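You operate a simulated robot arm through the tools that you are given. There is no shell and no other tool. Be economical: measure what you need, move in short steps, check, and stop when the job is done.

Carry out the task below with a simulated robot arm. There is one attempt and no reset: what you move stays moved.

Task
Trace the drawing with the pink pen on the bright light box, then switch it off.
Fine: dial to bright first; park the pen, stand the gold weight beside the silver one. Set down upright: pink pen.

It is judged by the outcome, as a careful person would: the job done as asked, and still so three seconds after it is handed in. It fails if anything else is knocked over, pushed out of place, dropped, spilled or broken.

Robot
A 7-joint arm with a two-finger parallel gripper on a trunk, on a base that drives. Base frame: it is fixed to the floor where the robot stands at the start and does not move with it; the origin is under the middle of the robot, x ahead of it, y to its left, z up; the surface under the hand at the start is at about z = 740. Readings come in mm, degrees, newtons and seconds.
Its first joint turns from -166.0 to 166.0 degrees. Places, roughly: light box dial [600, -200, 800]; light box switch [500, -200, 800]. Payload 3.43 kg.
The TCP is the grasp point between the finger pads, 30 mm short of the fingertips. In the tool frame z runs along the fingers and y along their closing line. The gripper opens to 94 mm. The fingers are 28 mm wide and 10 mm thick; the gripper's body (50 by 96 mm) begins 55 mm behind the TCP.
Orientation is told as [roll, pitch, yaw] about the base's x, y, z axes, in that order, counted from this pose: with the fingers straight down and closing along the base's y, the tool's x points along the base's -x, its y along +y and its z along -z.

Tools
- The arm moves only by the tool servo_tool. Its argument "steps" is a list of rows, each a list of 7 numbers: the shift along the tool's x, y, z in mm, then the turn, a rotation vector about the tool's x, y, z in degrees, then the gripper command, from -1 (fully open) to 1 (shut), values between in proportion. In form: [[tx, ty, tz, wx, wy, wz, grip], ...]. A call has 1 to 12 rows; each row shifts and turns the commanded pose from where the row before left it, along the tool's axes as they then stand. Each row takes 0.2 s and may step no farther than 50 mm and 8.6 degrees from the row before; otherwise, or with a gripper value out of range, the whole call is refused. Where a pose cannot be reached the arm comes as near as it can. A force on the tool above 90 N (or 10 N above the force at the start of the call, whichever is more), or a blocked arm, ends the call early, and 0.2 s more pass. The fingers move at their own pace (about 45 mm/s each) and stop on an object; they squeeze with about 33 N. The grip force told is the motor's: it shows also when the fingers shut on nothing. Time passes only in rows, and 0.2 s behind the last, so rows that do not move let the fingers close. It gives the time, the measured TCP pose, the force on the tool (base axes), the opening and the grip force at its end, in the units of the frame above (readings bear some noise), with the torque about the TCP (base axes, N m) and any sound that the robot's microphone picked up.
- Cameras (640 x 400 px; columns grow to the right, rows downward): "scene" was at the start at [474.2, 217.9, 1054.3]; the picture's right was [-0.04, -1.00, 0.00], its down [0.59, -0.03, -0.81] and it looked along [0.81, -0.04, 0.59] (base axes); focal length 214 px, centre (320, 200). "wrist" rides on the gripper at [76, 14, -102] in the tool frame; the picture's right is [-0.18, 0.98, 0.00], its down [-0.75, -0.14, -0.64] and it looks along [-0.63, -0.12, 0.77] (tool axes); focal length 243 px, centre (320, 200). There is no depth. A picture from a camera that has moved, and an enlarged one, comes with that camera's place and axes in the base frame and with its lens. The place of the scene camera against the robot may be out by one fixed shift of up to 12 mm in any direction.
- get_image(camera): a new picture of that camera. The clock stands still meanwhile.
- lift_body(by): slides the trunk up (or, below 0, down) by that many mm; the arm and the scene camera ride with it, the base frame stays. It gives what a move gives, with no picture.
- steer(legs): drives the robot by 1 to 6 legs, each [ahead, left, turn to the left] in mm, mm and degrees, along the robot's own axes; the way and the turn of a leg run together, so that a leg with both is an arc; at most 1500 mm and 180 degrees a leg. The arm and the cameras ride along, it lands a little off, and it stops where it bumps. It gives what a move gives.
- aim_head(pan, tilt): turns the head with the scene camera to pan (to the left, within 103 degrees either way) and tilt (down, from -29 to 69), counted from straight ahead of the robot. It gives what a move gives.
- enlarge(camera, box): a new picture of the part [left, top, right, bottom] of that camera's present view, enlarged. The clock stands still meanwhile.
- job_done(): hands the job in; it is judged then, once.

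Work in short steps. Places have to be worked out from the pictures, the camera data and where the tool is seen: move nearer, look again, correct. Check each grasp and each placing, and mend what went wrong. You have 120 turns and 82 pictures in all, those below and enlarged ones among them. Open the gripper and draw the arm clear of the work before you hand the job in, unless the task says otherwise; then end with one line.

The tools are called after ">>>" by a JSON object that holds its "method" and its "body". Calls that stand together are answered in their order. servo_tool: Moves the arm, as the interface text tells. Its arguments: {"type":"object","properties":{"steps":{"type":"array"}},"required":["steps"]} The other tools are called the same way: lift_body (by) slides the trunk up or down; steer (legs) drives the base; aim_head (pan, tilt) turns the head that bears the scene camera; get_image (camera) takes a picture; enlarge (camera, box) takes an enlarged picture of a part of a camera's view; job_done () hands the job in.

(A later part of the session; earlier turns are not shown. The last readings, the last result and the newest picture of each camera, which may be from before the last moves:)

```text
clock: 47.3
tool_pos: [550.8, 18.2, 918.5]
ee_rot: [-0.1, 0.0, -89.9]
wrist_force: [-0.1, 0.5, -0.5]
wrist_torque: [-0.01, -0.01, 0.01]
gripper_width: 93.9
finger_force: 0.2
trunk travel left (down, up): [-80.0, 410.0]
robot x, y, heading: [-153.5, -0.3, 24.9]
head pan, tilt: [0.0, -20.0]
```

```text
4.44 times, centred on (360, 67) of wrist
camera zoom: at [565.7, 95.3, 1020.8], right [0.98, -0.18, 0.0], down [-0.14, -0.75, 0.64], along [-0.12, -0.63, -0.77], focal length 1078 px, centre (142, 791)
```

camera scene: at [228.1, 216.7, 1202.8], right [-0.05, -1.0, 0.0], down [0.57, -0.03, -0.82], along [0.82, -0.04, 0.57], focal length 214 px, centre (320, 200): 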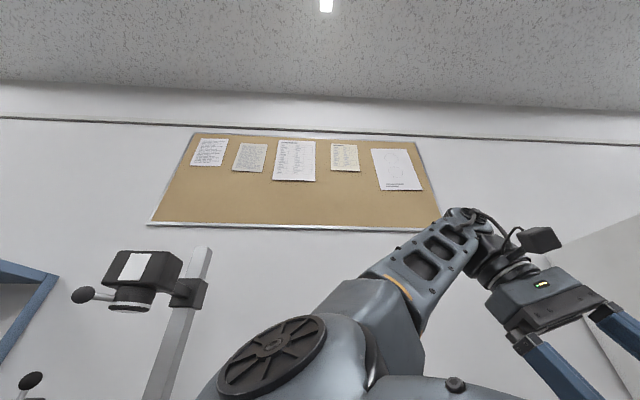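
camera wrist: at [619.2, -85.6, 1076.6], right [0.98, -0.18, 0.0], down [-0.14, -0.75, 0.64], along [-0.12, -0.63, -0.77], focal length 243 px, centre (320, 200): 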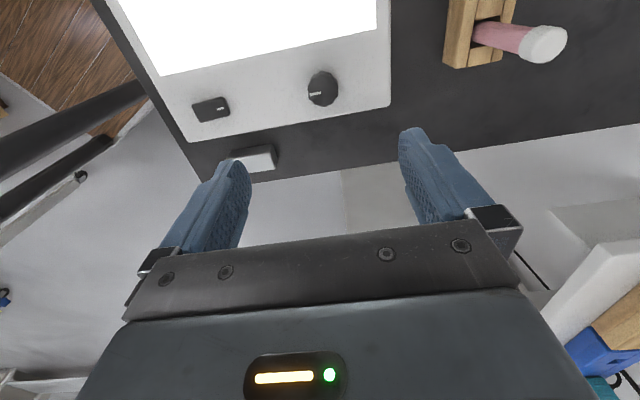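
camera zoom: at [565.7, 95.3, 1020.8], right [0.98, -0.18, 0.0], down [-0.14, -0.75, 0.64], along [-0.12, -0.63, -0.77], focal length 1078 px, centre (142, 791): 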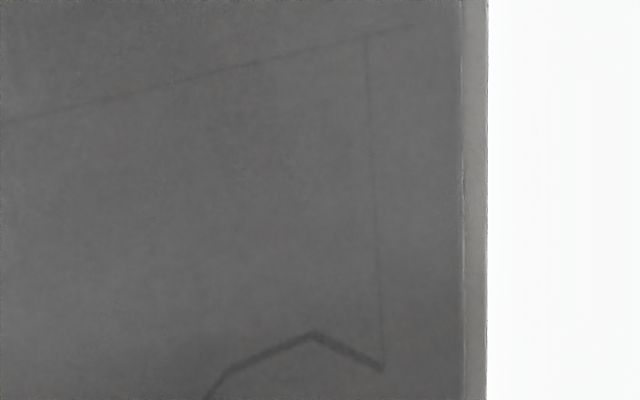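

The thin lines are guide lines overshooting the ends; the thick 8-point polyline is the drawing. Now the pink pen: top ≈(767,-141,877). I move above it and look.

>>> {"method": "servo_tool", "body": {"steps": [[0, 0, -45, 0, 0, 0, -1], [-26.5, 36, 0, 0, 0, 0, -1], [-26.5, 36, 0, 0, 0, 0, -1], [-26.5, 36, 0, 0, 0, 0, -1], [-26.5, 36, 0, 0, 0, 0, -1], [-26.5, 36, 0, 0, 0, 0, -1], [-26.5, 36, 0, 0, 0, 0, -1], [0, 0, 0, 0, 0, 0, -1]]}}

>>> {"method": "get_image", "body": {"camera": "wrist"}}

```text
clock: 49.1
tool_pos: [768.5, -140.9, 964.7]
ee_rot: [0.1, 0.1, -90.0]
wrist_force: [0.6, -0.8, -0.1]
wrist_torque: [0.01, -0.01, -0.01]
gripper_width: 94.0
finger_force: 0.0
trunk travel left (down, up): [-80.0, 410.0]
robot x, y, heading: [-147.5, -0.2, 25.1]
head pan, tilt: [0.0, -20.0]
```

```text
45 pictures are left
camera wrist: at [783.2, -65.4, 1067.8], right [0.98, -0.18, 0.0], down [-0.14, -0.75, 0.64], along [-0.12, -0.63, -0.77], focal length 243 px, centre (320, 200)
```

wrist: 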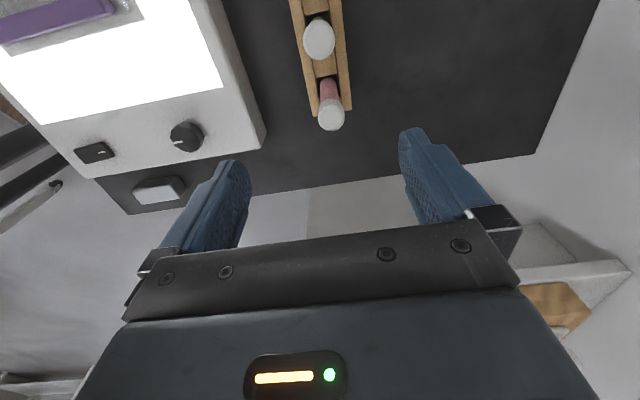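

Refined: pink cap top ≈(777.5,-143.5,863), rack top ≈782. I centre on it and descend around the pen, then check.

>>> {"method": "servo_tool", "body": {"steps": [[-2.5, 9, 20, 0, 0, 0, -1], [0, 0, 30, 0, 0, 0, -1], [0, 0, 30, 0, 0, 0, -1], [0, 0, 30, 0, 0, 0, -1], [0, 0, 26, 0, 0, 0, -1], [0, 0, 0, 0, 0, 0, -1]]}}

>>> {"method": "get_image", "body": {"camera": "wrist"}}

```text
clock: 50.5
tool_pos: [777.8, -142.2, 829.3]
ee_rot: [0.1, 0.1, -89.9]
wrist_force: [-0.8, 0.5, -1.0]
wrist_torque: [0.0, 0.01, -0.01]
gripper_width: 93.9
finger_force: 0.3
trunk travel left (down, up): [-80.0, 410.0]
robot x, y, heading: [-151.1, 1.8, 24.9]
head pan, tilt: [0.0, -20.0]
```

```text
44 pictures are left
camera wrist: at [792.2, -66.0, 931.4], right [0.98, -0.18, 0.0], down [-0.14, -0.75, 0.64], along [-0.12, -0.63, -0.77], focal length 243 px, centre (320, 200)
```

wrist: 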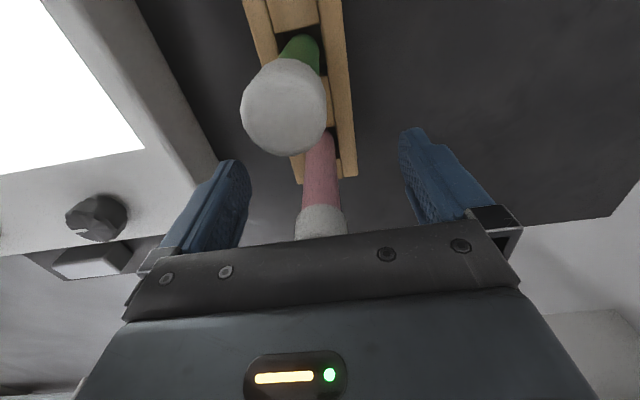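

The pen is centred between the fingers. I close on it.

>>> {"method": "servo_tool", "body": {"steps": [[0, 0, 0, 0, 0, 0, 0.3], [0, 0, 0, 0, 0, 0, 1], [0, 0, 0, 0, 0, 0, 1], [0, 0, 0, 0, 0, 0, 1], [0, 0, 0, 0, 0, 0, 1], [0, 0, 0, 0, 0, 0, 1], [0, 0, 0, 0, 0, 0, 1]]}}

>>> {"method": "get_image", "body": {"camera": "wrist"}}

```text
clock: 52.1
tool_pos: [777.4, -141.8, 829.4]
ee_rot: [0.1, 0.0, -90.0]
wrist_force: [-0.3, 0.6, 0.2]
wrist_torque: [-0.01, 0.01, -0.01]
gripper_width: 17.1
finger_force: 33.0
trunk travel left (down, up): [-80.0, 410.0]
robot x, y, heading: [-150.0, -0.5, 25.2]
head pan, tilt: [0.0, -20.0]
```

```text
43 pictures are left
camera wrist: at [792.2, -65.9, 931.6], right [0.98, -0.18, 0.0], down [-0.14, -0.75, 0.64], along [-0.12, -0.63, -0.77], focal length 243 px, centre (320, 200)
```

wrist: 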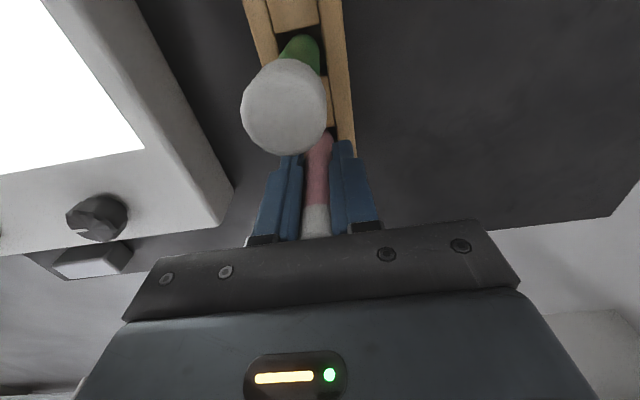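

Gripped at 17 mm; remembered park pose TCP (777.4,-141.8,829.4), yaw -90. I lift straight up and check the pen.

>>> {"method": "servo_tool", "body": {"steps": [[0, 0, -10, 0, 0, 0, 1], [0, 0, -20, 0, 0, 0, 1], [0, 0, -30, 0, 0, 0, 1], [0, 0, -30, 0, 0, 0, 1], [0, 0, -30, 0, 0, 0, 1], [0, 0, 0, 0, 0, 0, 1]]}}

>>> {"method": "get_image", "body": {"camera": "wrist"}}

```text
clock: 53.5
tool_pos: [776.1, -141.4, 950.6]
ee_rot: [0.0, 0.1, -89.9]
wrist_force: [0.3, 0.1, 0.3]
wrist_torque: [0.01, -0.03, -0.03]
gripper_width: 17.2
finger_force: 33.1
trunk travel left (down, up): [-80.0, 410.0]
robot x, y, heading: [-150.7, 1.1, 25.0]
head pan, tilt: [0.0, -20.0]
```

```text
42 pictures are left
camera wrist: at [790.3, -65.5, 1051.8], right [0.98, -0.18, 0.0], down [-0.14, -0.75, 0.64], along [-0.12, -0.63, -0.77], focal length 243 px, centre (320, 200)
```

wrist: 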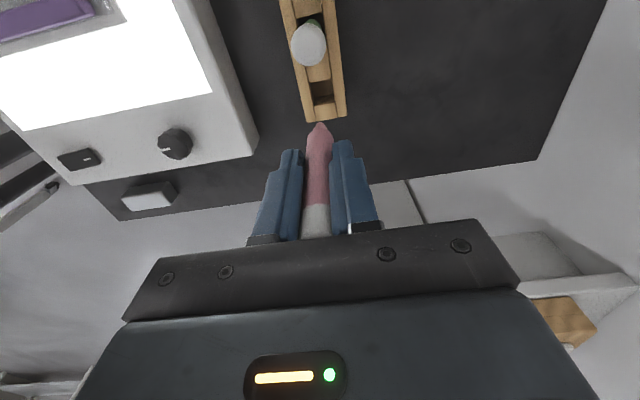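

The pen tip is seen about 85 mm below the TCP. I enlarge to fix its exact place in the tool frame.

>>> {"method": "enlarge", "body": {"camera": "wrist", "box": [280, 105, 376, 165]}}

```text
6.67 times, centred on (328, 135) of wrist
camera zoom: at [790.3, -65.5, 1051.8], right [0.98, -0.18, 0.0], down [-0.14, -0.75, 0.64], along [-0.12, -0.63, -0.77], focal length 1618 px, centre (267, 633)
```

zoom: 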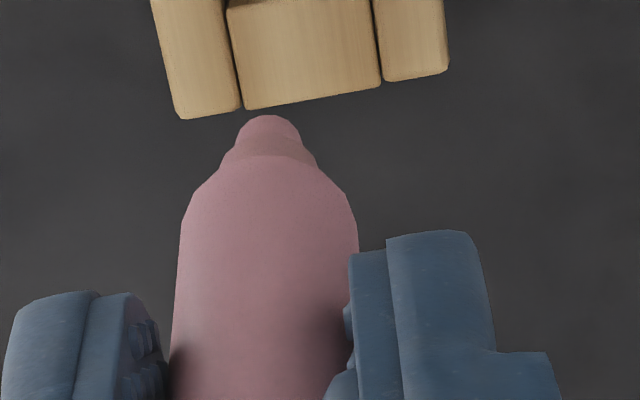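

Tip ≈87 mm below TCP. Sheet plane ≈790; drawing starts ≈(501.5,67) and ends ≈(601,10). I carry the pen above the start point and hover ~10 mm over it.

>>> {"method": "servo_tool", "body": {"steps": [[26.1, -34.3, 0, 0, 0, 0, 1], [26.1, -34.3, 0, 0, 0, 0, 1], [26.1, -34.3, 0, 0, 0, 0, 1], [26.1, -34.3, 0, 0, 0, 0, 1], [26.1, -34.3, 0, 0, 0, 0, 1], [26.1, -34.3, 0, 0, 0, 0, 1], [26.1, -34.3, 0, 0, 0, 0, 1], [26.1, -34.3, 0, 0, 0, 0, 1], [0, 0, 25, 0, 0, 0, 1], [0, 0, 25, 0, 0, 0, 1], [0, 0, 10, 0, 0, 0, 1], [0, 0, 0, 0, 0, 0, 1]]}}

>>> {"method": "get_image", "body": {"camera": "wrist"}}

>>> {"method": "enlarge", "body": {"camera": "wrist", "box": [256, 70, 448, 190]}}

```text
clock: 56.1
tool_pos: [502.0, 69.0, 887.7]
ee_rot: [0.1, 0.1, -89.9]
wrist_force: [0.0, -0.2, -0.7]
wrist_torque: [-0.02, -0.01, -0.01]
gripper_width: 17.1
finger_force: 33.2
trunk travel left (down, up): [-80.0, 410.0]
robot x, y, heading: [-152.0, -1.2, 24.9]
head pan, tilt: [0.0, -20.0]
```

```text
40 pictures are left
camera wrist: at [516.8, 144.4, 990.8], right [0.98, -0.18, 0.0], down [-0.14, -0.75, 0.64], along [-0.12, -0.63, -0.77], focal length 243 px, centre (320, 200)
```

wrist: 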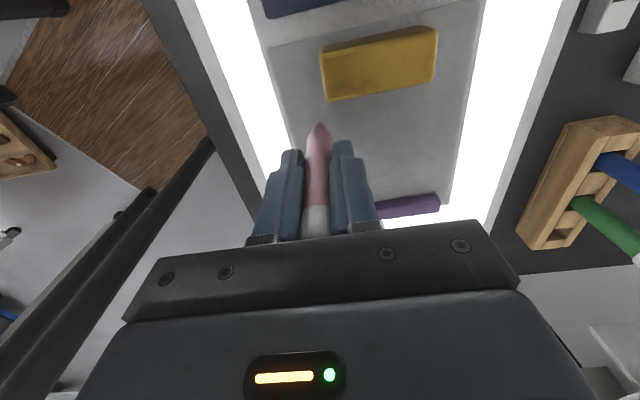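

```text
3.33 times, centred on (352, 130) of wrist
camera zoom: at [516.8, 144.4, 990.8], right [0.98, -0.18, 0.0], down [-0.14, -0.75, 0.64], along [-0.12, -0.63, -0.77], focal length 809 px, centre (213, 433)
```

zoom: 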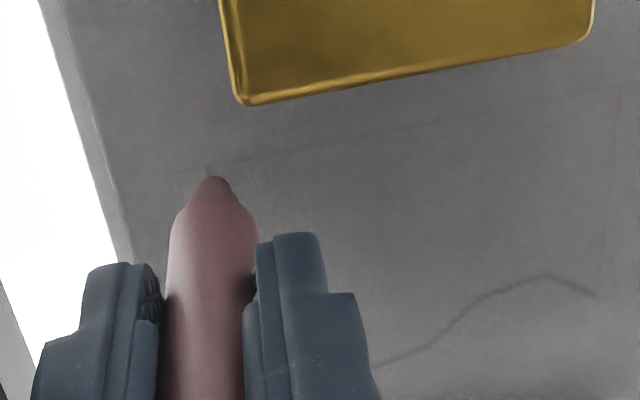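

The tip almost coincides with the start point. I shift 1 mm and descend 5 mm, watching force.

>>> {"method": "servo_tool", "body": {"steps": [[-1, -1, 2, 0, 0, 0, 1], [0, 0, 2, 0, 0, 0, 1], [0, 0, 1, 0, 0, 0, 1], [0, 0, 0, 0, 0, 0, 1]]}}

>>> {"method": "enlarge", "body": {"camera": "wrist", "box": [272, 85, 368, 145]}}

```text
clock: 57.1
tool_pos: [501.7, 66.2, 884.3]
ee_rot: [0.0, 0.0, -89.9]
wrist_force: [-0.1, 0.3, -0.1]
wrist_torque: [-0.01, -0.02, -0.01]
gripper_width: 17.2
finger_force: 33.1
trunk travel left (down, up): [-80.0, 410.0]
robot x, y, heading: [-148.0, 2.4, 25.1]
head pan, tilt: [0.0, -20.0]
```

```text
6.67 times, centred on (320, 115) of wrist
camera zoom: at [516.1, 142.6, 985.8], right [0.98, -0.18, 0.0], down [-0.14, -0.75, 0.64], along [-0.12, -0.63, -0.77], focal length 1618 px, centre (320, 767)
```

zoom: 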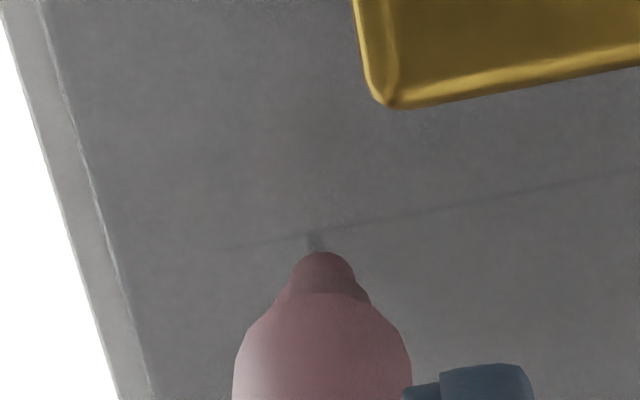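

The nib is blunt, so its contact point lies slightly behind the visible edge, right on the line. I descend further in small steps.

>>> {"method": "servo_tool", "body": {"steps": [[0, 0, 1.5, 0, 0, 0, 1], [0, 0, 1.5, 0, 0, 0, 1], [0, 0, 1.5, 0, 0, 0, 1], [0, 0, 0, 0, 0, 0, 1]]}}

>>> {"method": "servo_tool", "body": {"steps": [[0, 0, 1, 0, 0, 0, 1], [0, 0, 1, 0, 0, 0, 1], [0, 0, 0, 0, 0, 0, 1]]}}

>>> {"method": "enlarge", "body": {"camera": "wrist", "box": [272, 85, 368, 145]}}

```text
clock: 58.1
tool_pos: [502.4, 65.4, 877.3]
ee_rot: [-0.1, 0.0, -90.0]
wrist_force: [-0.9, -0.1, -0.3]
wrist_torque: [0.0, 0.01, 0.02]
gripper_width: 17.3
finger_force: 32.6
trunk travel left (down, up): [-80.0, 410.0]
robot x, y, heading: [-147.8, 1.1, 25.1]
head pan, tilt: [0.0, -20.0]
```

```text
clock: 58.9
tool_pos: [501.4, 65.9, 877.5]
ee_rot: [0.0, 0.0, -89.9]
wrist_force: [-0.1, -0.8, 2.7]
wrist_torque: [0.0, -0.02, 0.02]
gripper_width: 17.3
finger_force: 32.4
trunk travel left (down, up): [-80.0, 410.0]
robot x, y, heading: [-150.2, -0.6, 25.2]
head pan, tilt: [0.0, -20.0]
```

```text
6.67 times, centred on (320, 115) of wrist
camera zoom: at [516.2, 142.0, 979.0], right [0.98, -0.18, 0.0], down [-0.14, -0.75, 0.64], along [-0.12, -0.63, -0.77], focal length 1618 px, centre (320, 767)
```

zoom: 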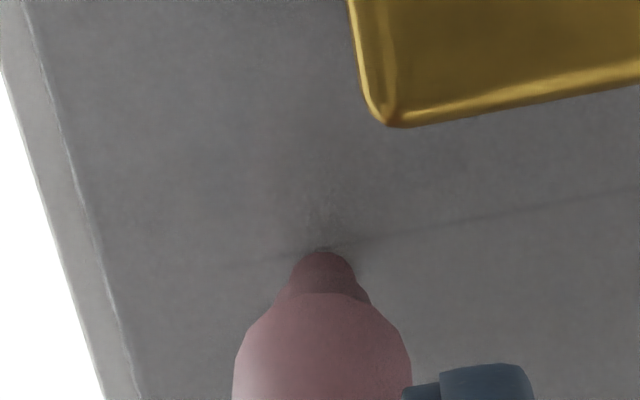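

Contact (2.7 N) at TCP z≈877. I lift 25 mm to see where the mark actually landed.

>>> {"method": "servo_tool", "body": {"steps": [[0, 0, -12, 0, 0, 0, 1], [0, 0, -13, 0, 0, 0, 1], [0, 0, 0, 0, 0, 0, 1]]}}

>>> {"method": "enlarge", "body": {"camera": "wrist", "box": [272, 75, 368, 135]}}

```text
clock: 59.7
tool_pos: [502.3, 66.4, 903.5]
ee_rot: [0.2, 0.0, -89.9]
wrist_force: [0.7, 0.2, -0.6]
wrist_torque: [0.01, 0.07, 0.0]
gripper_width: 17.2
finger_force: 32.8
trunk travel left (down, up): [-80.0, 410.0]
robot x, y, heading: [-153.3, 0.6, 25.1]
head pan, tilt: [0.0, -20.0]
```

```text
6.67 times, centred on (320, 105) of wrist
camera zoom: at [516.7, 142.8, 1005.1], right [0.98, -0.18, 0.0], down [-0.14, -0.75, 0.64], along [-0.12, -0.63, -0.77], focal length 1618 px, centre (320, 833)
```

zoom: 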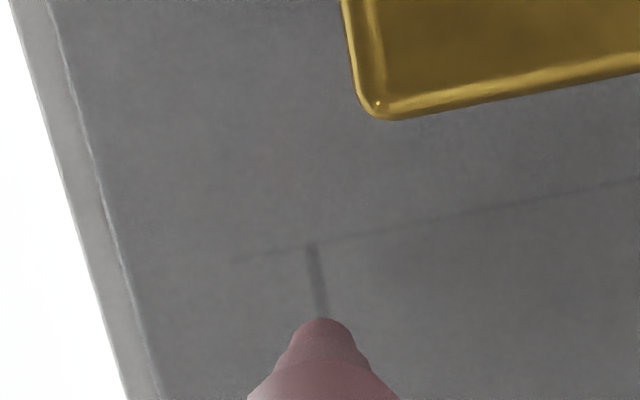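

No dot is visible, so ink seems to need a stroke. I computed the polyline from two views; now I draw the first segment (start → 45 mm toward -y).

>>> {"method": "servo_tool", "body": {"steps": [[2.6, -0.2, 0, 0, 0, 0, 1], [0, 0, 20, 0, 0, 0, 1], [0, 0, 5.5, 0, 0, 0, 1], [-5, 0, 0, 0, 0, 0, 1], [-5, 0, 0, 0, 0, 0, 1], [-5, 0, 0, 0, 0, 0, 1], [-5, 0, 0, 0, 0, 0, 1], [-5, 0, 0, 0, 0, 0, 1], [-5, 0, 0, 0, 0, 0, 1], [-5, 0, 0, 0, 0, 0, 1], [-5, -0.4, 0, 0, 0, 0, 1], [0, 0, 0, 0, 0, 0, 1]]}}

>>> {"method": "enlarge", "body": {"camera": "wrist", "box": [240, 20, 400, 120]}}

```text
clock: 62.3
tool_pos: [502.1, 29.2, 876.6]
ee_rot: [0.0, -0.1, -89.9]
wrist_force: [0.4, 2.4, 10.5]
wrist_torque: [0.17, 0.01, 0.01]
gripper_width: 17.1
finger_force: 32.7
trunk travel left (down, up): [-80.0, 410.0]
robot x, y, heading: [-151.4, -0.3, 25.2]
head pan, tilt: [0.0, -20.0]
```

```text
4.00 times, centred on (320, 70) of wrist
camera zoom: at [516.0, 104.4, 978.5], right [0.98, -0.18, 0.0], down [-0.14, -0.75, 0.64], along [-0.12, -0.63, -0.77], focal length 970 px, centre (320, 720)
```

zoom: 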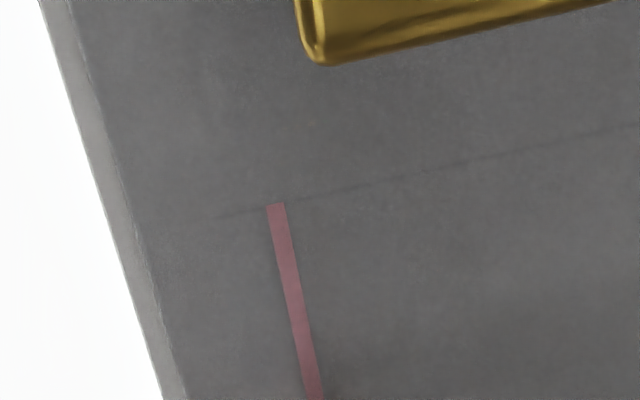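

Ink starts exactly at the drawing's start and lies on the line. I ease pressure by 0.4 mm and continue through the next three vertices.

>>> {"method": "servo_tool", "body": {"steps": [[-4.7, 0, -0.4, 0, 0, 0, 1], [-4.52, 3.55, 0, 0, 0, 0, 1], [-4.52, 3.55, 0, 0, 0, 0, 1], [-4.52, 3.55, 0, 0, 0, 0, 1], [-4.52, 3.55, 0, 0, 0, 0, 1], [-1.9, 4.95, 0, 0, 0, 0, 1], [-1.9, 4.95, 0, 0, 0, 0, 1], [-1.9, 4.95, 0, 0, 0, 0, 1], [-1.9, 4.95, 0, 0, 0, 0, 1], [0, 0, 0, 0, 0, 0, 1]]}}

>>> {"method": "get_image", "body": {"camera": "wrist"}}

>>> {"method": "enlarge", "body": {"camera": "wrist", "box": [240, 50, 432, 170]}}

```text
clock: 64.5
tool_pos: [536.7, -0.1, 877.2]
ee_rot: [0.1, 0.0, -89.8]
wrist_force: [-0.7, 0.5, -0.1]
wrist_torque: [-0.02, -0.02, -0.01]
gripper_width: 17.4
finger_force: 32.1
trunk travel left (down, up): [-80.0, 410.0]
robot x, y, heading: [-151.8, -0.6, 24.9]
head pan, tilt: [0.0, -20.0]
```

```text
34 pictures are left
camera wrist: at [549.8, 74.9, 980.2], right [0.98, -0.18, 0.0], down [-0.14, -0.75, 0.64], along [-0.12, -0.63, -0.77], focal length 243 px, centre (320, 200)
```

wrist: 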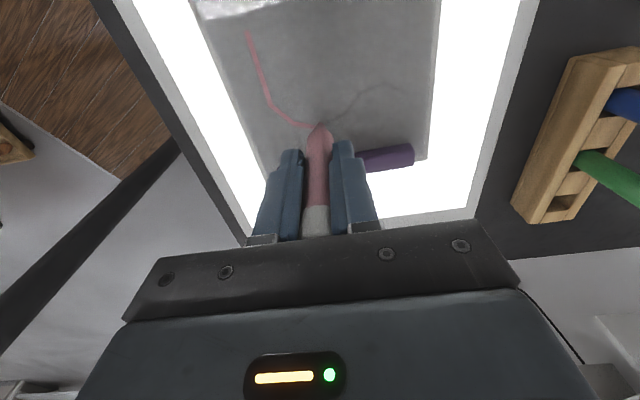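

```text
3.33 times, centred on (336, 110) of wrist
camera zoom: at [549.8, 74.9, 980.2], right [0.98, -0.18, 0.0], down [-0.14, -0.75, 0.64], along [-0.12, -0.63, -0.77], focal length 809 px, centre (267, 500)
```

zoom: 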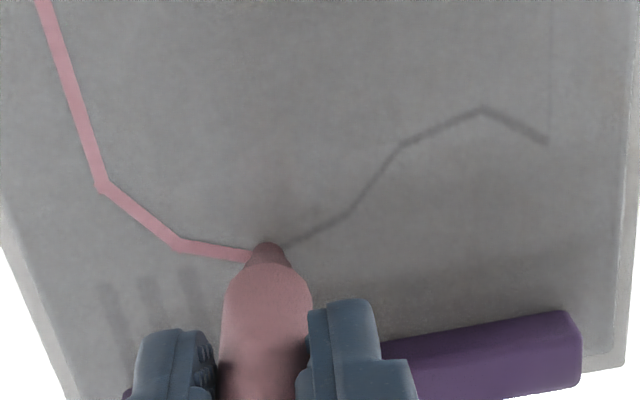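

The ink follows the line well, but force dropped to zero. I step back 5 mm, press 0.4 mm deeper and continue.

>>> {"method": "servo_tool", "body": {"steps": [[1.9, -4.95, 0, 0, 0, 0, 1], [0, 0, 0.4, 0, 0, 0, 1], [-1.9, 4.95, 0, 0, 0, 0, 1], [1.53, 5.15, 0, 0, 0, 0, 1], [1.53, 5.15, 0, 0, 0, 0, 1], [1.53, 5.15, 0, 0, 0, 0, 1], [1.53, 5.15, 0, 0, 0, 0, 1], [3.35, 3.55, 0, 0, 0, 0, 1], [3.35, 3.55, 0, 0, 0, 0, 1], [3.35, 3.55, 0, 0, 0, 0, 1], [3.35, 3.55, 0, 0, 0, 0, 1], [0, 0, 0, 0, 0, 0, 1]]}}

>>> {"method": "enlarge", "body": {"camera": "wrist", "box": [224, 50, 416, 170]}}

```text
clock: 67.1
tool_pos: [570.5, 18.9, 876.7]
ee_rot: [0.1, 0.0, -89.9]
wrist_force: [-1.8, -0.7, 9.3]
wrist_torque: [-0.13, 0.14, -0.01]
gripper_width: 17.3
finger_force: 32.8
trunk travel left (down, up): [-80.0, 410.0]
robot x, y, heading: [-144.6, -3.1, 24.9]
head pan, tilt: [0.0, -20.0]
```

```text
3.33 times, centred on (320, 110) of wrist
camera zoom: at [584.2, 95.3, 978.6], right [0.98, -0.18, 0.0], down [-0.14, -0.75, 0.64], along [-0.12, -0.63, -0.77], focal length 809 px, centre (320, 500)
```

zoom: 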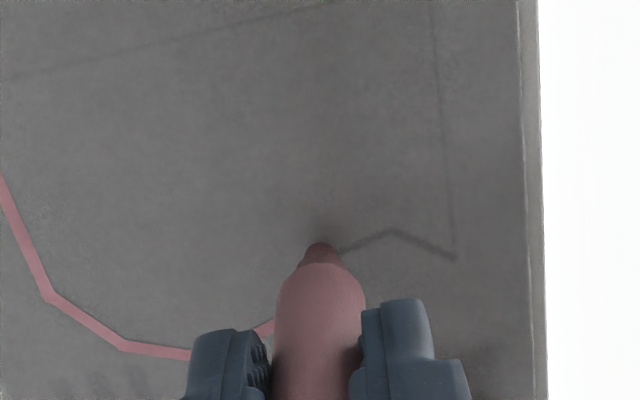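

Force good. Before the last two segments I lift 40 mm to verify ink registration around the latest vertex.

>>> {"method": "servo_tool", "body": {"steps": [[0, 0, -20, 0, 0, 0, 1], [30, 0, -20, 0, 0, 0, 1], [0, 0, 0, 0, 0, 0, 1]]}}

>>> {"method": "enlarge", "body": {"camera": "wrist", "box": [200, 60, 424, 200]}}

```text
clock: 67.9
tool_pos: [570.6, 50.8, 917.2]
ee_rot: [0.1, 0.0, -89.9]
wrist_force: [-0.8, -0.4, -0.7]
wrist_torque: [-0.01, -0.03, 0.02]
gripper_width: 17.2
finger_force: 32.9
trunk travel left (down, up): [-80.0, 410.0]
robot x, y, heading: [-147.8, -2.5, 25.1]
head pan, tilt: [0.0, -20.0]
```

```text
2.86 times, centred on (312, 130) of wrist
camera zoom: at [584.9, 126.0, 1019.9], right [0.98, -0.18, 0.0], down [-0.14, -0.75, 0.64], along [-0.12, -0.63, -0.77], focal length 693 px, centre (343, 400)
```

zoom: 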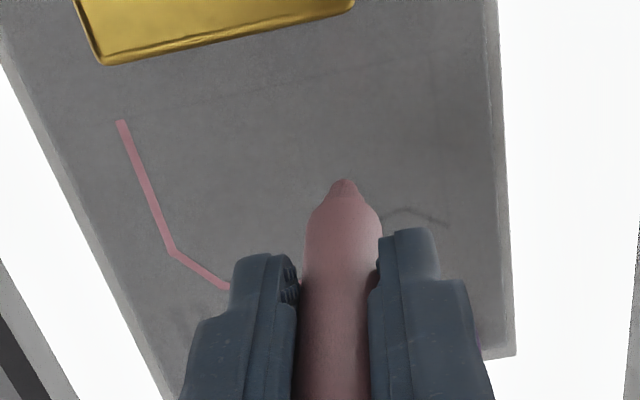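

The pen hides it; I shift toward -y instead (raised a bit more) for an unobstructed view.

>>> {"method": "servo_tool", "body": {"steps": [[-45, 0, -15, 0, 0, 0, 1], [-45, 0, 0, 0, 0, 0, 1], [0, 0, 0, 0, 0, 0, 1]]}}

>>> {"method": "enlarge", "body": {"camera": "wrist", "box": [220, 0, 380, 100]}}

```text
clock: 68.7
tool_pos: [569.9, -40.9, 931.7]
ee_rot: [0.1, 0.0, -89.9]
wrist_force: [-0.4, 0.0, -0.5]
wrist_torque: [0.0, 0.01, -0.02]
gripper_width: 17.0
finger_force: 33.3
trunk travel left (down, up): [-80.0, 410.0]
robot x, y, heading: [-150.5, -3.6, 25.0]
head pan, tilt: [0.0, -20.0]
```

```text
4.00 times, centred on (300, 50) of wrist
camera zoom: at [584.2, 35.3, 1034.0], right [0.98, -0.18, 0.0], down [-0.14, -0.75, 0.64], along [-0.12, -0.63, -0.77], focal length 970 px, centre (400, 800)
```

zoom: 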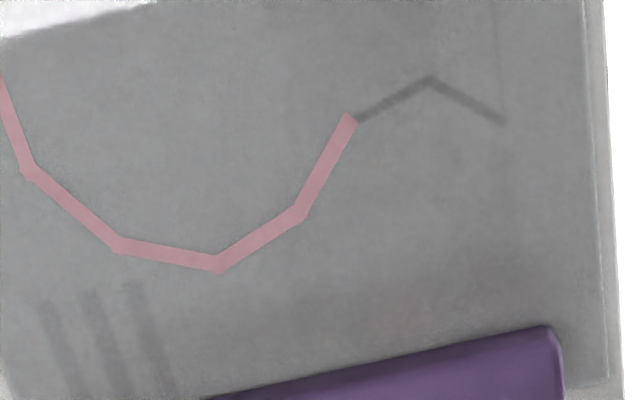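

Registration is excellent. I return to the last vertex and draw the final two segments.

>>> {"method": "servo_tool", "body": {"steps": [[30, 0, 15, 0, 0, 0, 1], [30, 0, 20, 0, 0, 0, 1], [-1.5, -1.5, 15, 0, 0, 0, 1], [0, 0, 5, 0, 0, 0, 1], [1.5, 1.5, 0, 0, 0, 0, 1], [0.95, 4.4, 0, 0, 0, 0, 1], [0.95, 4.4, 0, 0, 0, 0, 1], [0.95, 4.4, 0, 0, 0, 0, 1], [0.95, 4.4, 0, 0, 0, 0, 1], [-3.27, 4.6, 0, 0, 0, 0, 1], [-3.27, 4.6, 0, 0, 0, 0, 1], [-3.27, 4.6, 0, 0, 0, 0, 1]]}}

>>> {"method": "servo_tool", "body": {"steps": [[0, 0, 0, 0, 0, 0, 1], [0, 0, -20, 0, 0, 0, 1], [-35, -20, -20, 0, 0, 0, 1], [-40, -20, -20, 0, 0, 0, 1], [0, 0, 0, 0, 0, 0, 1]]}}

>>> {"method": "enlarge", "body": {"camera": "wrist", "box": [200, 0, 392, 120]}}

```text
clock: 71.3
tool_pos: [600.3, 12.8, 877.6]
ee_rot: [0.1, -0.1, -89.8]
wrist_force: [-0.4, -0.7, -0.1]
wrist_torque: [0.0, 0.0, -0.04]
gripper_width: 17.3
finger_force: 32.6
trunk travel left (down, up): [-80.0, 410.0]
robot x, y, heading: [-149.4, 0.7, 24.8]
head pan, tilt: [0.0, -20.0]
```

```text
clock: 72.5
tool_pos: [562.2, -61.4, 937.8]
ee_rot: [0.0, 0.1, -89.9]
wrist_force: [-0.2, 0.0, -1.2]
wrist_torque: [0.05, 0.01, -0.03]
gripper_width: 17.1
finger_force: 32.8
trunk travel left (down, up): [-80.0, 410.0]
robot x, y, heading: [-150.6, -0.2, 25.4]
head pan, tilt: [0.0, -20.0]
```

```text
3.33 times, centred on (296, 60) of wrist
camera zoom: at [576.0, 13.4, 1039.9], right [0.98, -0.18, 0.0], down [-0.14, -0.75, 0.64], along [-0.12, -0.63, -0.77], focal length 809 px, centre (400, 667)
```

zoom: 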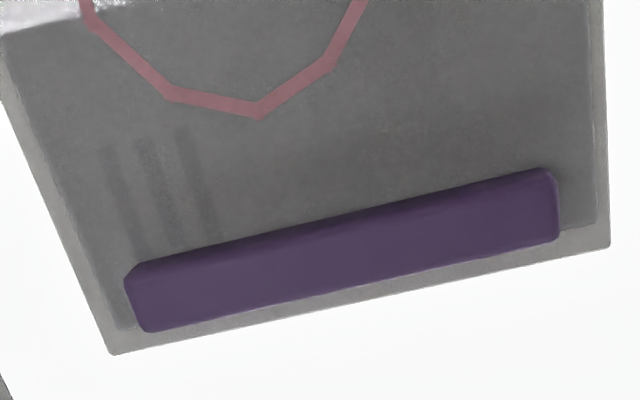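

Too far along; I shift back 35 mm to see the last part.

>>> {"method": "servo_tool", "body": {"steps": [[35, 0, -10, 0, 0, 0, 1], [0, 0, 0, 0, 0, 0, 1]]}}

>>> {"method": "enlarge", "body": {"camera": "wrist", "box": [220, 0, 396, 110]}}

```text
clock: 73.1
tool_pos: [561.1, -27.1, 947.7]
ee_rot: [0.1, 0.0, -89.9]
wrist_force: [0.5, 0.6, -0.5]
wrist_torque: [0.03, -0.02, 0.03]
gripper_width: 17.0
finger_force: 32.9
trunk travel left (down, up): [-80.0, 410.0]
robot x, y, heading: [-149.4, 2.9, 24.9]
head pan, tilt: [0.0, -20.0]
```

```text
3.64 times, centred on (308, 55) of wrist
camera zoom: at [575.7, 48.2, 1050.5], right [0.98, -0.18, 0.0], down [-0.14, -0.75, 0.64], along [-0.12, -0.63, -0.77], focal length 882 px, centre (364, 727)
```

zoom: 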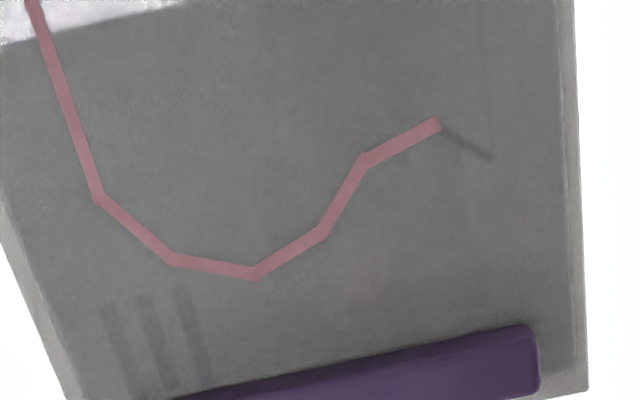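

The last segment missed contact. I go back to the penultimate vertex, press 0.6 mm deeper and draw it.

>>> {"method": "servo_tool", "body": {"steps": [[25, 13.1, 10, 0, 0, 0, 1], [24.8, 13.1, 20, 0, 0, 0, 1], [0, 0, 20, 0, 0, 0, 1], [0, 0, 15, 0, 0, 0, 1], [0, 0, 5.6, 0, 0, 0, 1], [-2.45, 3.45, 0, 0, 0, 0, 1], [-2.45, 3.45, 0, 0, 0, 0, 1], [-2.45, 3.45, 0, 0, 0, 0, 1], [-2.45, 3.45, 0, 0, 0, 0, 1], [0, 0, 0, 0, 0, 0, 1]]}}

>>> {"method": "servo_tool", "body": {"steps": [[0, 0, -20, 0, 0, 0, 1], [0, -20, -25, 0, 0, 0, 1], [-40, -20, -25, 0, 0, 0, 1], [0, 0, 0, 0, 0, 0, 1]]}}

>>> {"method": "enlarge", "body": {"camera": "wrist", "box": [220, 0, 396, 110]}}

```text
clock: 75.3
tool_pos: [601.5, 13.4, 875.7]
ee_rot: [0.1, 0.1, -89.8]
wrist_force: [-0.8, 1.3, 5.9]
wrist_torque: [0.08, 0.08, 0.01]
gripper_width: 16.8
finger_force: 33.5
trunk travel left (down, up): [-80.0, 410.0]
robot x, y, heading: [-150.8, -1.7, 25.1]
head pan, tilt: [0.0, -20.0]
```

```text
refused: row 3 steps farther than a row can; nothing moved
```

```text
3.64 times, centred on (308, 55) of wrist
camera zoom: at [615.7, 89.1, 978.6], right [0.98, -0.18, 0.0], down [-0.14, -0.75, 0.64], along [-0.12, -0.63, -0.77], focal length 882 px, centre (364, 727)
```

zoom: 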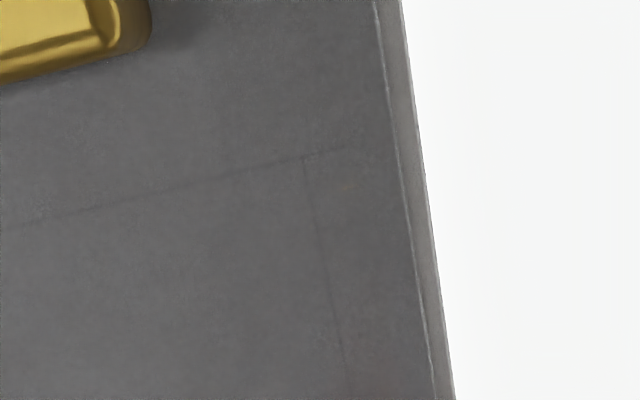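

Contact held (5.9 N) this time. I lift and check.

>>> {"method": "servo_tool", "body": {"steps": [[0, 0, -20, 0, 0, 0, 1], [0, -20, -25, 0, 0, 0, 1], [-30, -20, -20, 0, 0, 0, 1], [-10, 0, -5, 0, 0, 0, 1], [0, 0, 0, 0, 0, 0, 1]]}}

>>> {"method": "enlarge", "body": {"camera": "wrist", "box": [220, 0, 396, 110]}}

```text
clock: 76.5
tool_pos: [562.5, -29.0, 946.0]
ee_rot: [0.1, 0.1, -90.0]
wrist_force: [0.7, 0.6, 0.5]
wrist_torque: [-0.01, 0.01, 0.0]
gripper_width: 17.1
finger_force: 33.2
trunk travel left (down, up): [-80.0, 410.0]
robot x, y, heading: [-149.8, -0.7, 24.9]
head pan, tilt: [0.0, -20.0]
```

```text
3.64 times, centred on (308, 55) of wrist
camera zoom: at [576.4, 47.8, 1048.2], right [0.98, -0.18, 0.0], down [-0.14, -0.75, 0.64], along [-0.12, -0.63, -0.77], focal length 882 px, centre (364, 727)
```

zoom: 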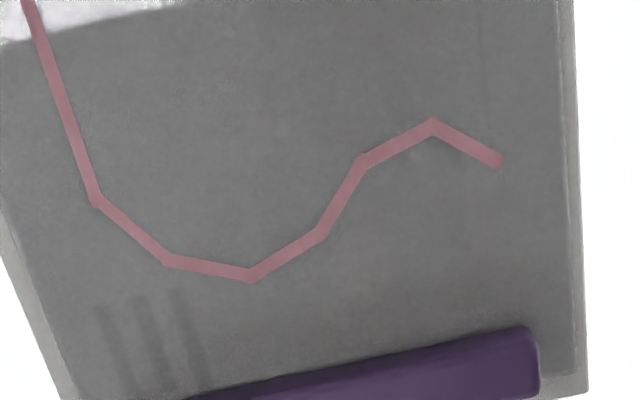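

The trace is complete and clean. Now I carry the pen back above its rack slot (from my summed moves: dx +215.8, dy -113.5).

>>> {"method": "servo_tool", "body": {"steps": [[0, 0, -20, 0, 0, 0, 1], [-18.92, 35.97, 0, 0, 0, 0, 1], [-18.92, 35.97, 0, 0, 0, 0, 1], [-18.92, 35.97, 0, 0, 0, 0, 1], [-18.92, 35.97, 0, 0, 0, 0, 1], [-18.92, 35.97, 0, 0, 0, 0, 1], [-18.92, 35.97, 0, 0, 0, 0, 1], [0, 0, 20, 0, 0, 0, 1], [0, 0, 30, 0, 0, 0, 1], [0, 0, 0, 0, 0, 0, 1]]}}

>>> {"method": "enlarge", "body": {"camera": "wrist", "box": [240, 40, 400, 140]}}

```text
clock: 78.7
tool_pos: [779.0, -141.8, 914.7]
ee_rot: [0.1, 0.1, -90.0]
wrist_force: [0.3, -0.3, -0.5]
wrist_torque: [0.01, 0.0, 0.03]
gripper_width: 17.3
finger_force: 32.7
trunk travel left (down, up): [-80.0, 410.0]
robot x, y, heading: [-149.0, 1.5, 24.9]
head pan, tilt: [0.0, -20.0]
```

```text
4.00 times, centred on (320, 90) of wrist
camera zoom: at [794.6, -66.6, 1017.5], right [0.98, -0.18, 0.0], down [-0.14, -0.75, 0.64], along [-0.12, -0.63, -0.77], focal length 970 px, centre (320, 640)
```

zoom: 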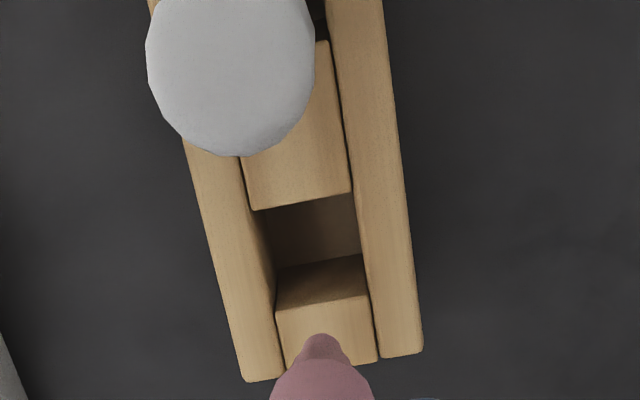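

The pen aligns with its slot. I descend in steps into the rack, watching force.

>>> {"method": "servo_tool", "body": {"steps": [[0, 0, 20, 0, 0, 0, 1], [0, 0, 20, 0, 0, 0, 1], [0, 0, 20, 0, 0, 0, 1], [0, 0, 15, 0, 0, 0, 1], [0, 0, 8, 0, 0, 0, 1], [0, 0, 3.5, 0, 0, 0, 1], [0, 0, 0, 0, 0, 0, 1]]}}

>>> {"method": "get_image", "body": {"camera": "wrist"}}

```text
clock: 80.3
tool_pos: [777.8, -141.9, 828.7]
ee_rot: [0.1, 0.1, -89.8]
wrist_force: [0.4, 0.0, -0.3]
wrist_torque: [0.01, 0.02, -0.01]
gripper_width: 17.3
finger_force: 33.1
trunk travel left (down, up): [-80.0, 410.0]
robot x, y, heading: [-150.1, 1.9, 25.0]
head pan, tilt: [0.0, -20.0]
```

```text
24 pictures are left
camera wrist: at [792.4, -65.6, 931.2], right [0.98, -0.18, 0.0], down [-0.14, -0.75, 0.64], along [-0.12, -0.63, -0.77], focal length 243 px, centre (320, 200)
```

wrist: 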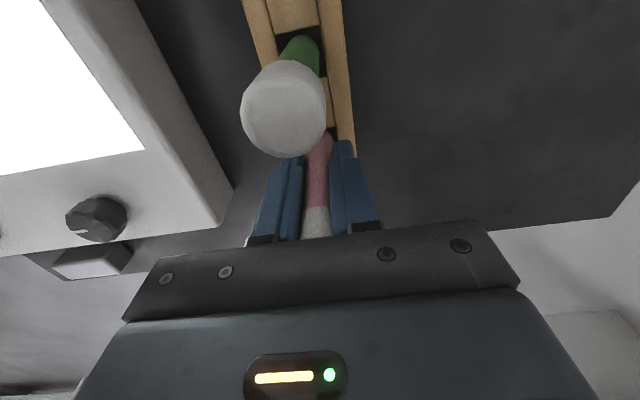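

The pose matches the original. I lower 1 mm more, open, and rise straight up.

>>> {"method": "servo_tool", "body": {"steps": [[0, 0, 1, 0, 0, 0, 1], [0, 0, 0, 0, 0, 0, 0.5], [0, 0, 0, 0, 0, 0, 0], [0, 0, 0, 0, 0, 0, -1], [0, 0, 0, 0, 0, 0, -1], [0, 0, 0, 0, 0, 0, -1], [0, 0, -30, 0, 0, 0, -1], [0, 0, -40, 0, 0, 0, -1], [0, 0, -40, 0, 0, 0, -1], [0, 0, -25, 0, 0, 0, -1], [0, 0, 0, 0, 0, 0, -1]]}}

>>> {"method": "get_image", "body": {"camera": "wrist"}}

```text
clock: 82.7
tool_pos: [778.5, -141.4, 962.4]
ee_rot: [0.1, 0.0, -89.9]
wrist_force: [0.4, 0.3, -0.3]
wrist_torque: [-0.02, 0.01, 0.02]
gripper_width: 94.1
finger_force: 0.1
trunk travel left (down, up): [-80.0, 410.0]
robot x, y, heading: [-151.3, 2.4, 24.9]
head pan, tilt: [0.0, -20.0]
```

```text
23 pictures are left
camera wrist: at [792.2, -65.5, 1065.5], right [0.98, -0.18, 0.0], down [-0.14, -0.75, 0.64], along [-0.12, -0.63, -0.77], focal length 243 px, centre (320, 200)
```

wrist: 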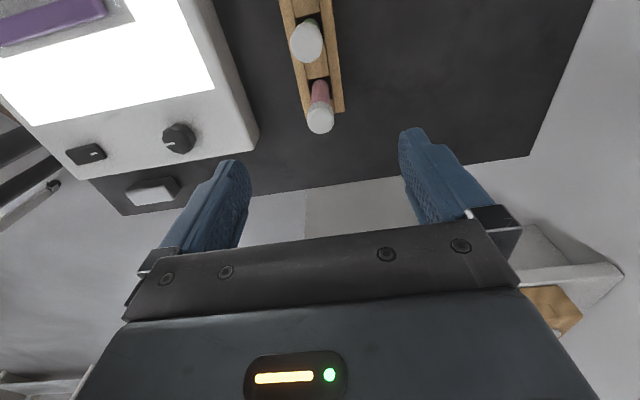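

The pen stands parked. Next I switch off: move with closed fingers above the rocker's near (-x) end at ≈(467,-161).

>>> {"method": "servo_tool", "body": {"steps": [[-2.9, -44.5, 0, 0, 0, 0, 0], [-2.9, -44.5, 0, 0, 0, 0, 1], [-2.9, -44.5, 0, 0, 0, 0, 1], [-2.9, -44.5, 0, 0, 0, 0, 1], [-2.9, -44.5, 0, 0, 0, 0, 1], [-2.9, -44.5, 0, 0, 0, 0, 1], [-2.9, -44.5, 0, 0, 0, 0, 1], [0, 0, 40, 0, 0, 0, 1], [0, 0, 40, 0, 0, 0, 1], [0, 0, 20, 0, 0, 0, 1], [0, 0, 0, 0, 0, 0, 1]]}}

>>> {"method": "get_image", "body": {"camera": "wrist"}}

```text
clock: 85.1
tool_pos: [464.3, -162.8, 862.5]
ee_rot: [0.1, 0.1, -90.0]
wrist_force: [-0.9, -0.2, -0.9]
wrist_torque: [0.01, 0.0, 0.01]
gripper_width: 0.0
finger_force: 32.8
trunk travel left (down, up): [-80.0, 410.0]
robot x, y, heading: [-149.1, -0.4, 25.2]
head pan, tilt: [0.0, -20.0]
```

```text
22 pictures are left
camera wrist: at [478.9, -87.0, 964.7], right [0.98, -0.18, 0.0], down [-0.14, -0.75, 0.64], along [-0.12, -0.63, -0.77], focal length 243 px, centre (320, 200)
```

wrist: 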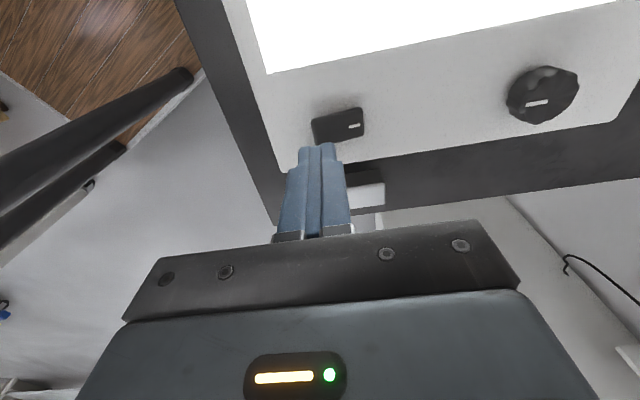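

Fingertips are over the near end (switch spans ≈461–497). I press down.

>>> {"method": "servo_tool", "body": {"steps": [[1, 2, 12, 0, 0, 0, 1], [0, 0, 8, 0, 0, 0, 1], [0, 0, 4, 0, 0, 0, 1], [0, 0, 3, 0, 0, 0, 1], [0, 0, 3, 0, 0, 0, 1], [0, 0, 2, 0, 0, 0, 1], [0, 0, 0, 0, 0, 0, 1]]}}

```text
clock: 86.7
tool_pos: [468.8, -160.2, 829.6]
ee_rot: [0.0, -0.1, -90.0]
wrist_force: [-0.7, 0.4, 2.3]
wrist_torque: [-0.05, 0.0, -0.01]
gripper_width: 0.1
finger_force: 33.4
trunk travel left (down, up): [-80.0, 410.0]
robot x, y, heading: [-150.3, 1.5, 25.0]
head pan, tilt: [0.0, -20.0]
heard: click
```

Click heard. I rise and move to view the gold weight, also confirming the panel is dark.

>>> {"method": "servo_tool", "body": {"steps": [[0, 0, -45, 0, 0, 0, 1], [0, 0, -45, 0, 0, 0, -1], [42, 13, 0, 0, 0, 0, -1], [42, 13, 0, 0, 0, 0, -1], [42, 13, 0, 0, 0, 0, -1], [42, 13, 0, 0, 0, 0, -1], [42, 13, 0, 0, 0, 0, -1], [42, 13, 0, 0, 0, 0, -1], [0, 0, 0, 0, 0, 0, -1]]}}

>>> {"method": "get_image", "body": {"camera": "wrist"}}

```text
clock: 88.7
tool_pos: [546.1, 90.4, 920.7]
ee_rot: [0.1, 0.1, -89.8]
wrist_force: [-0.5, -0.2, -0.4]
wrist_torque: [0.0, 0.01, 0.03]
gripper_width: 94.0
finger_force: 0.0
trunk travel left (down, up): [-80.0, 410.0]
robot x, y, heading: [-149.1, -5.5, 25.0]
head pan, tilt: [0.0, -20.0]
```

```text
21 pictures are left
camera wrist: at [560.6, 166.4, 1022.4], right [0.98, -0.18, 0.0], down [-0.14, -0.75, 0.64], along [-0.12, -0.63, -0.77], focal length 243 px, centre (320, 200)
```

wrist: 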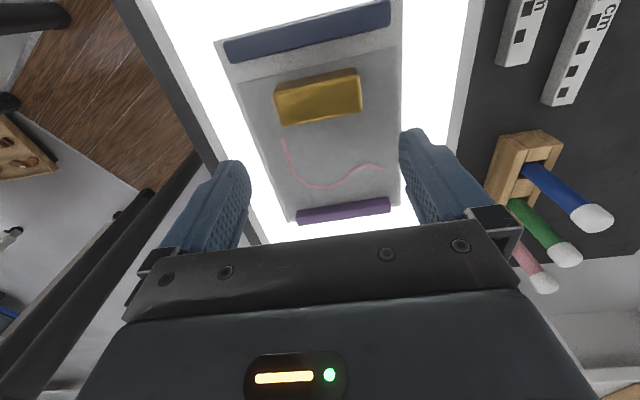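

The panel still looks lit, so I'll need to check the switch again later. First a close look at the gold weight.

>>> {"method": "enlarge", "body": {"camera": "wrist", "box": [224, 30, 416, 150]}}

```text
3.33 times, centred on (320, 90) of wrist
camera zoom: at [560.6, 166.4, 1022.4], right [0.98, -0.18, 0.0], down [-0.14, -0.75, 0.64], along [-0.12, -0.63, -0.77], focal length 809 px, centre (320, 567)
```

zoom: 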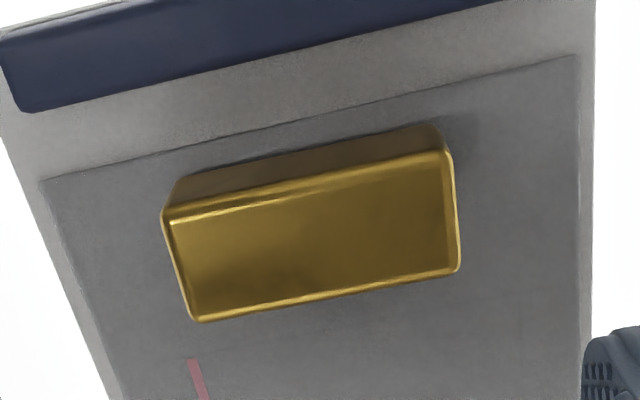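

Gold bar: x 513–580, y 89–116, z 790–820, lying on its long side. Now I go look at the silver weight and the switch.

>>> {"method": "servo_tool", "body": {"steps": [[-40.7, -8.5, 0, 0, 0, 0, -1], [-40.7, -8.5, 0, 0, 0, 0, -1], [-40.7, -8.5, 0, 0, 0, 0, -1], [-40.7, -8.5, 0, 0, 0, 0, -1], [-40.7, -8.5, 0, 0, 0, 0, -1], [-40.7, -8.5, 0, 0, 0, 0, -1], [-40.7, -8.5, 0, 0, 0, 0, -1], [-40.7, -8.5, 0, 0, 0, 0, -1], [0, 0, 0, 0, 0, 0, -1]]}}

>>> {"method": "get_image", "body": {"camera": "wrist"}}

```text
clock: 90.7
tool_pos: [476.1, -237.1, 921.2]
ee_rot: [0.1, 0.1, -89.9]
wrist_force: [0.5, -0.4, -0.2]
wrist_torque: [0.01, 0.03, -0.04]
gripper_width: 93.8
finger_force: 0.1
trunk travel left (down, up): [-80.0, 410.0]
robot x, y, heading: [-148.5, -0.6, 24.9]
head pan, tilt: [0.0, -20.0]
```

```text
19 pictures are left
camera wrist: at [490.6, -161.0, 1023.3], right [0.98, -0.18, 0.0], down [-0.14, -0.75, 0.64], along [-0.12, -0.63, -0.77], focal length 243 px, centre (320, 200)
```

wrist: 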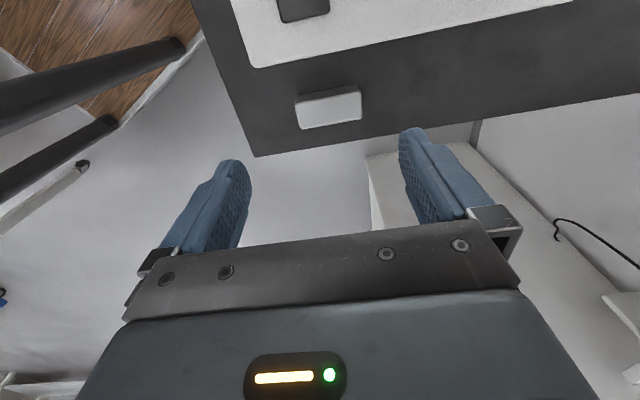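

>>> {"method": "enlarge", "body": {"camera": "wrist", "box": [220, 0, 420, 160]}}

```text
2.50 times, centred on (320, 80) of wrist
camera zoom: at [490.6, -161.0, 1023.3], right [0.98, -0.18, 0.0], down [-0.14, -0.75, 0.64], along [-0.12, -0.63, -0.77], focal length 606 px, centre (320, 500)
```

zoom: 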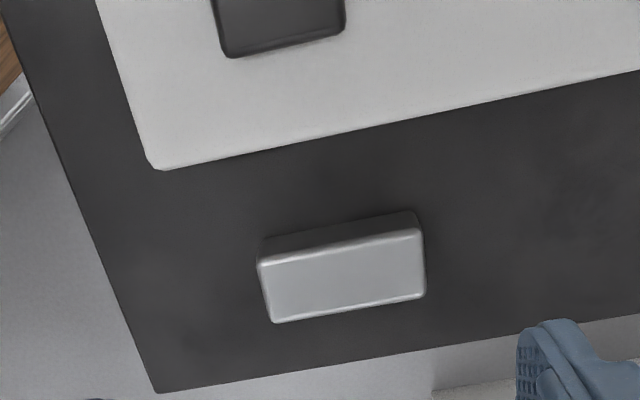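

Silver bar: x 451–516, y -264…-239, on the mat (z≈743), same size. I'll set gold parallel beside it at ≈(483.5,-216). Now back over the gold.

>>> {"method": "servo_tool", "body": {"steps": [[42.4, 8.9, 0, 0, 0, 0, -1], [42.4, 8.9, 0, 0, 0, 0, -1], [42.4, 8.9, 0, 0, 0, 0, -1], [42.4, 8.9, 0, 0, 0, 0, -1], [42.4, 8.9, 0, 0, 0, 0, -1], [42.4, 8.9, 0, 0, 0, 0, -1], [42.4, 8.9, 0, 0, 0, 0, -1], [42.4, 8.9, 0, 0, 0, 0, -1], [0, 0, 30, 0, 0, 0, -1], [0, 0, 30, 0, 0, 0, -1], [0, 0, 0, 0, 0, 0, -1]]}}

>>> {"method": "get_image", "body": {"camera": "wrist"}}

```text
clock: 93.1
tool_pos: [551.7, 107.9, 863.2]
ee_rot: [0.1, 0.1, -89.8]
wrist_force: [-0.1, 0.5, 0.4]
wrist_torque: [-0.02, -0.01, 0.01]
gripper_width: 94.0
finger_force: 0.0
trunk travel left (down, up): [-80.0, 410.0]
robot x, y, heading: [-151.9, -4.6, 25.0]
head pan, tilt: [0.0, -20.0]
```

```text
17 pictures are left
camera wrist: at [565.6, 182.9, 965.3], right [0.98, -0.18, 0.0], down [-0.14, -0.75, 0.64], along [-0.12, -0.63, -0.77], focal length 243 px, centre (320, 200)
```

wrist: 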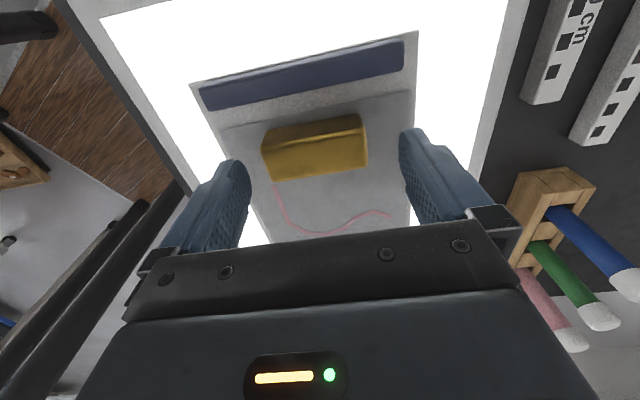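

Gold centre ≈(547.5,102.5). I correct by (-4,-5) mm, descend to z≈827 and close.

>>> {"method": "servo_tool", "body": {"steps": [[-5.2, -4, 0, 0, 0, 0, -1], [0, 0, 15, 0, 0, 0, -1], [0, 0, 12, 0, 0, 0, -1], [0, 0, 8, 0, 0, 0, -1], [0, 0, 0, 0, 0, 0, -1]]}}

>>> {"method": "get_image", "body": {"camera": "wrist"}}

```text
clock: 94.3
tool_pos: [545.3, 100.6, 826.5]
ee_rot: [0.1, 0.0, -89.9]
wrist_force: [0.9, -0.4, 0.2]
wrist_torque: [-0.01, 0.01, -0.01]
gripper_width: 94.1
finger_force: 0.0
trunk travel left (down, up): [-80.0, 410.0]
robot x, y, heading: [-153.5, 2.0, 24.9]
head pan, tilt: [0.0, -20.0]
```

```text
16 pictures are left
camera wrist: at [559.3, 175.5, 929.2], right [0.98, -0.18, 0.0], down [-0.14, -0.75, 0.64], along [-0.12, -0.63, -0.77], focal length 243 px, centre (320, 200)
```

wrist: 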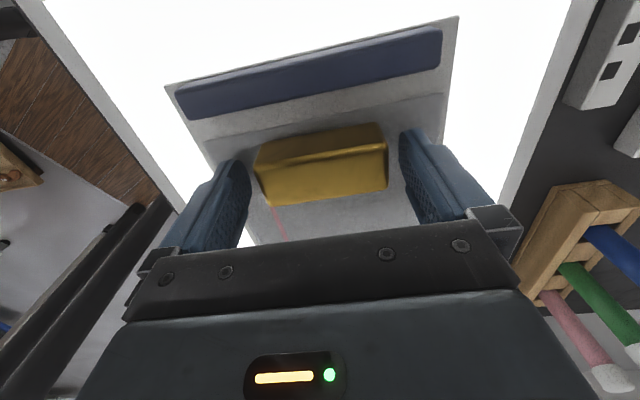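

Well centred. I close on the gold bar.

>>> {"method": "servo_tool", "body": {"steps": [[0, 0, 0, 0, 0, 0, -0.2], [0, 0, 0, 0, 0, 0, 0.3], [0, 0, 0, 0, 0, 0, 0.6], [0, 0, 0, 0, 0, 0, 0.6], [0, 0, 0, 0, 0, 0, 0.6]]}}

```text
clock: 95.5
tool_pos: [545.6, 100.6, 826.4]
ee_rot: [0.0, 0.0, -89.8]
wrist_force: [-0.5, 0.9, 0.3]
wrist_torque: [0.0, 0.02, 0.0]
gripper_width: 74.1
finger_force: 33.1
trunk travel left (down, up): [-80.0, 410.0]
robot x, y, heading: [-150.4, -0.5, 25.1]
head pan, tilt: [0.0, -20.0]
```

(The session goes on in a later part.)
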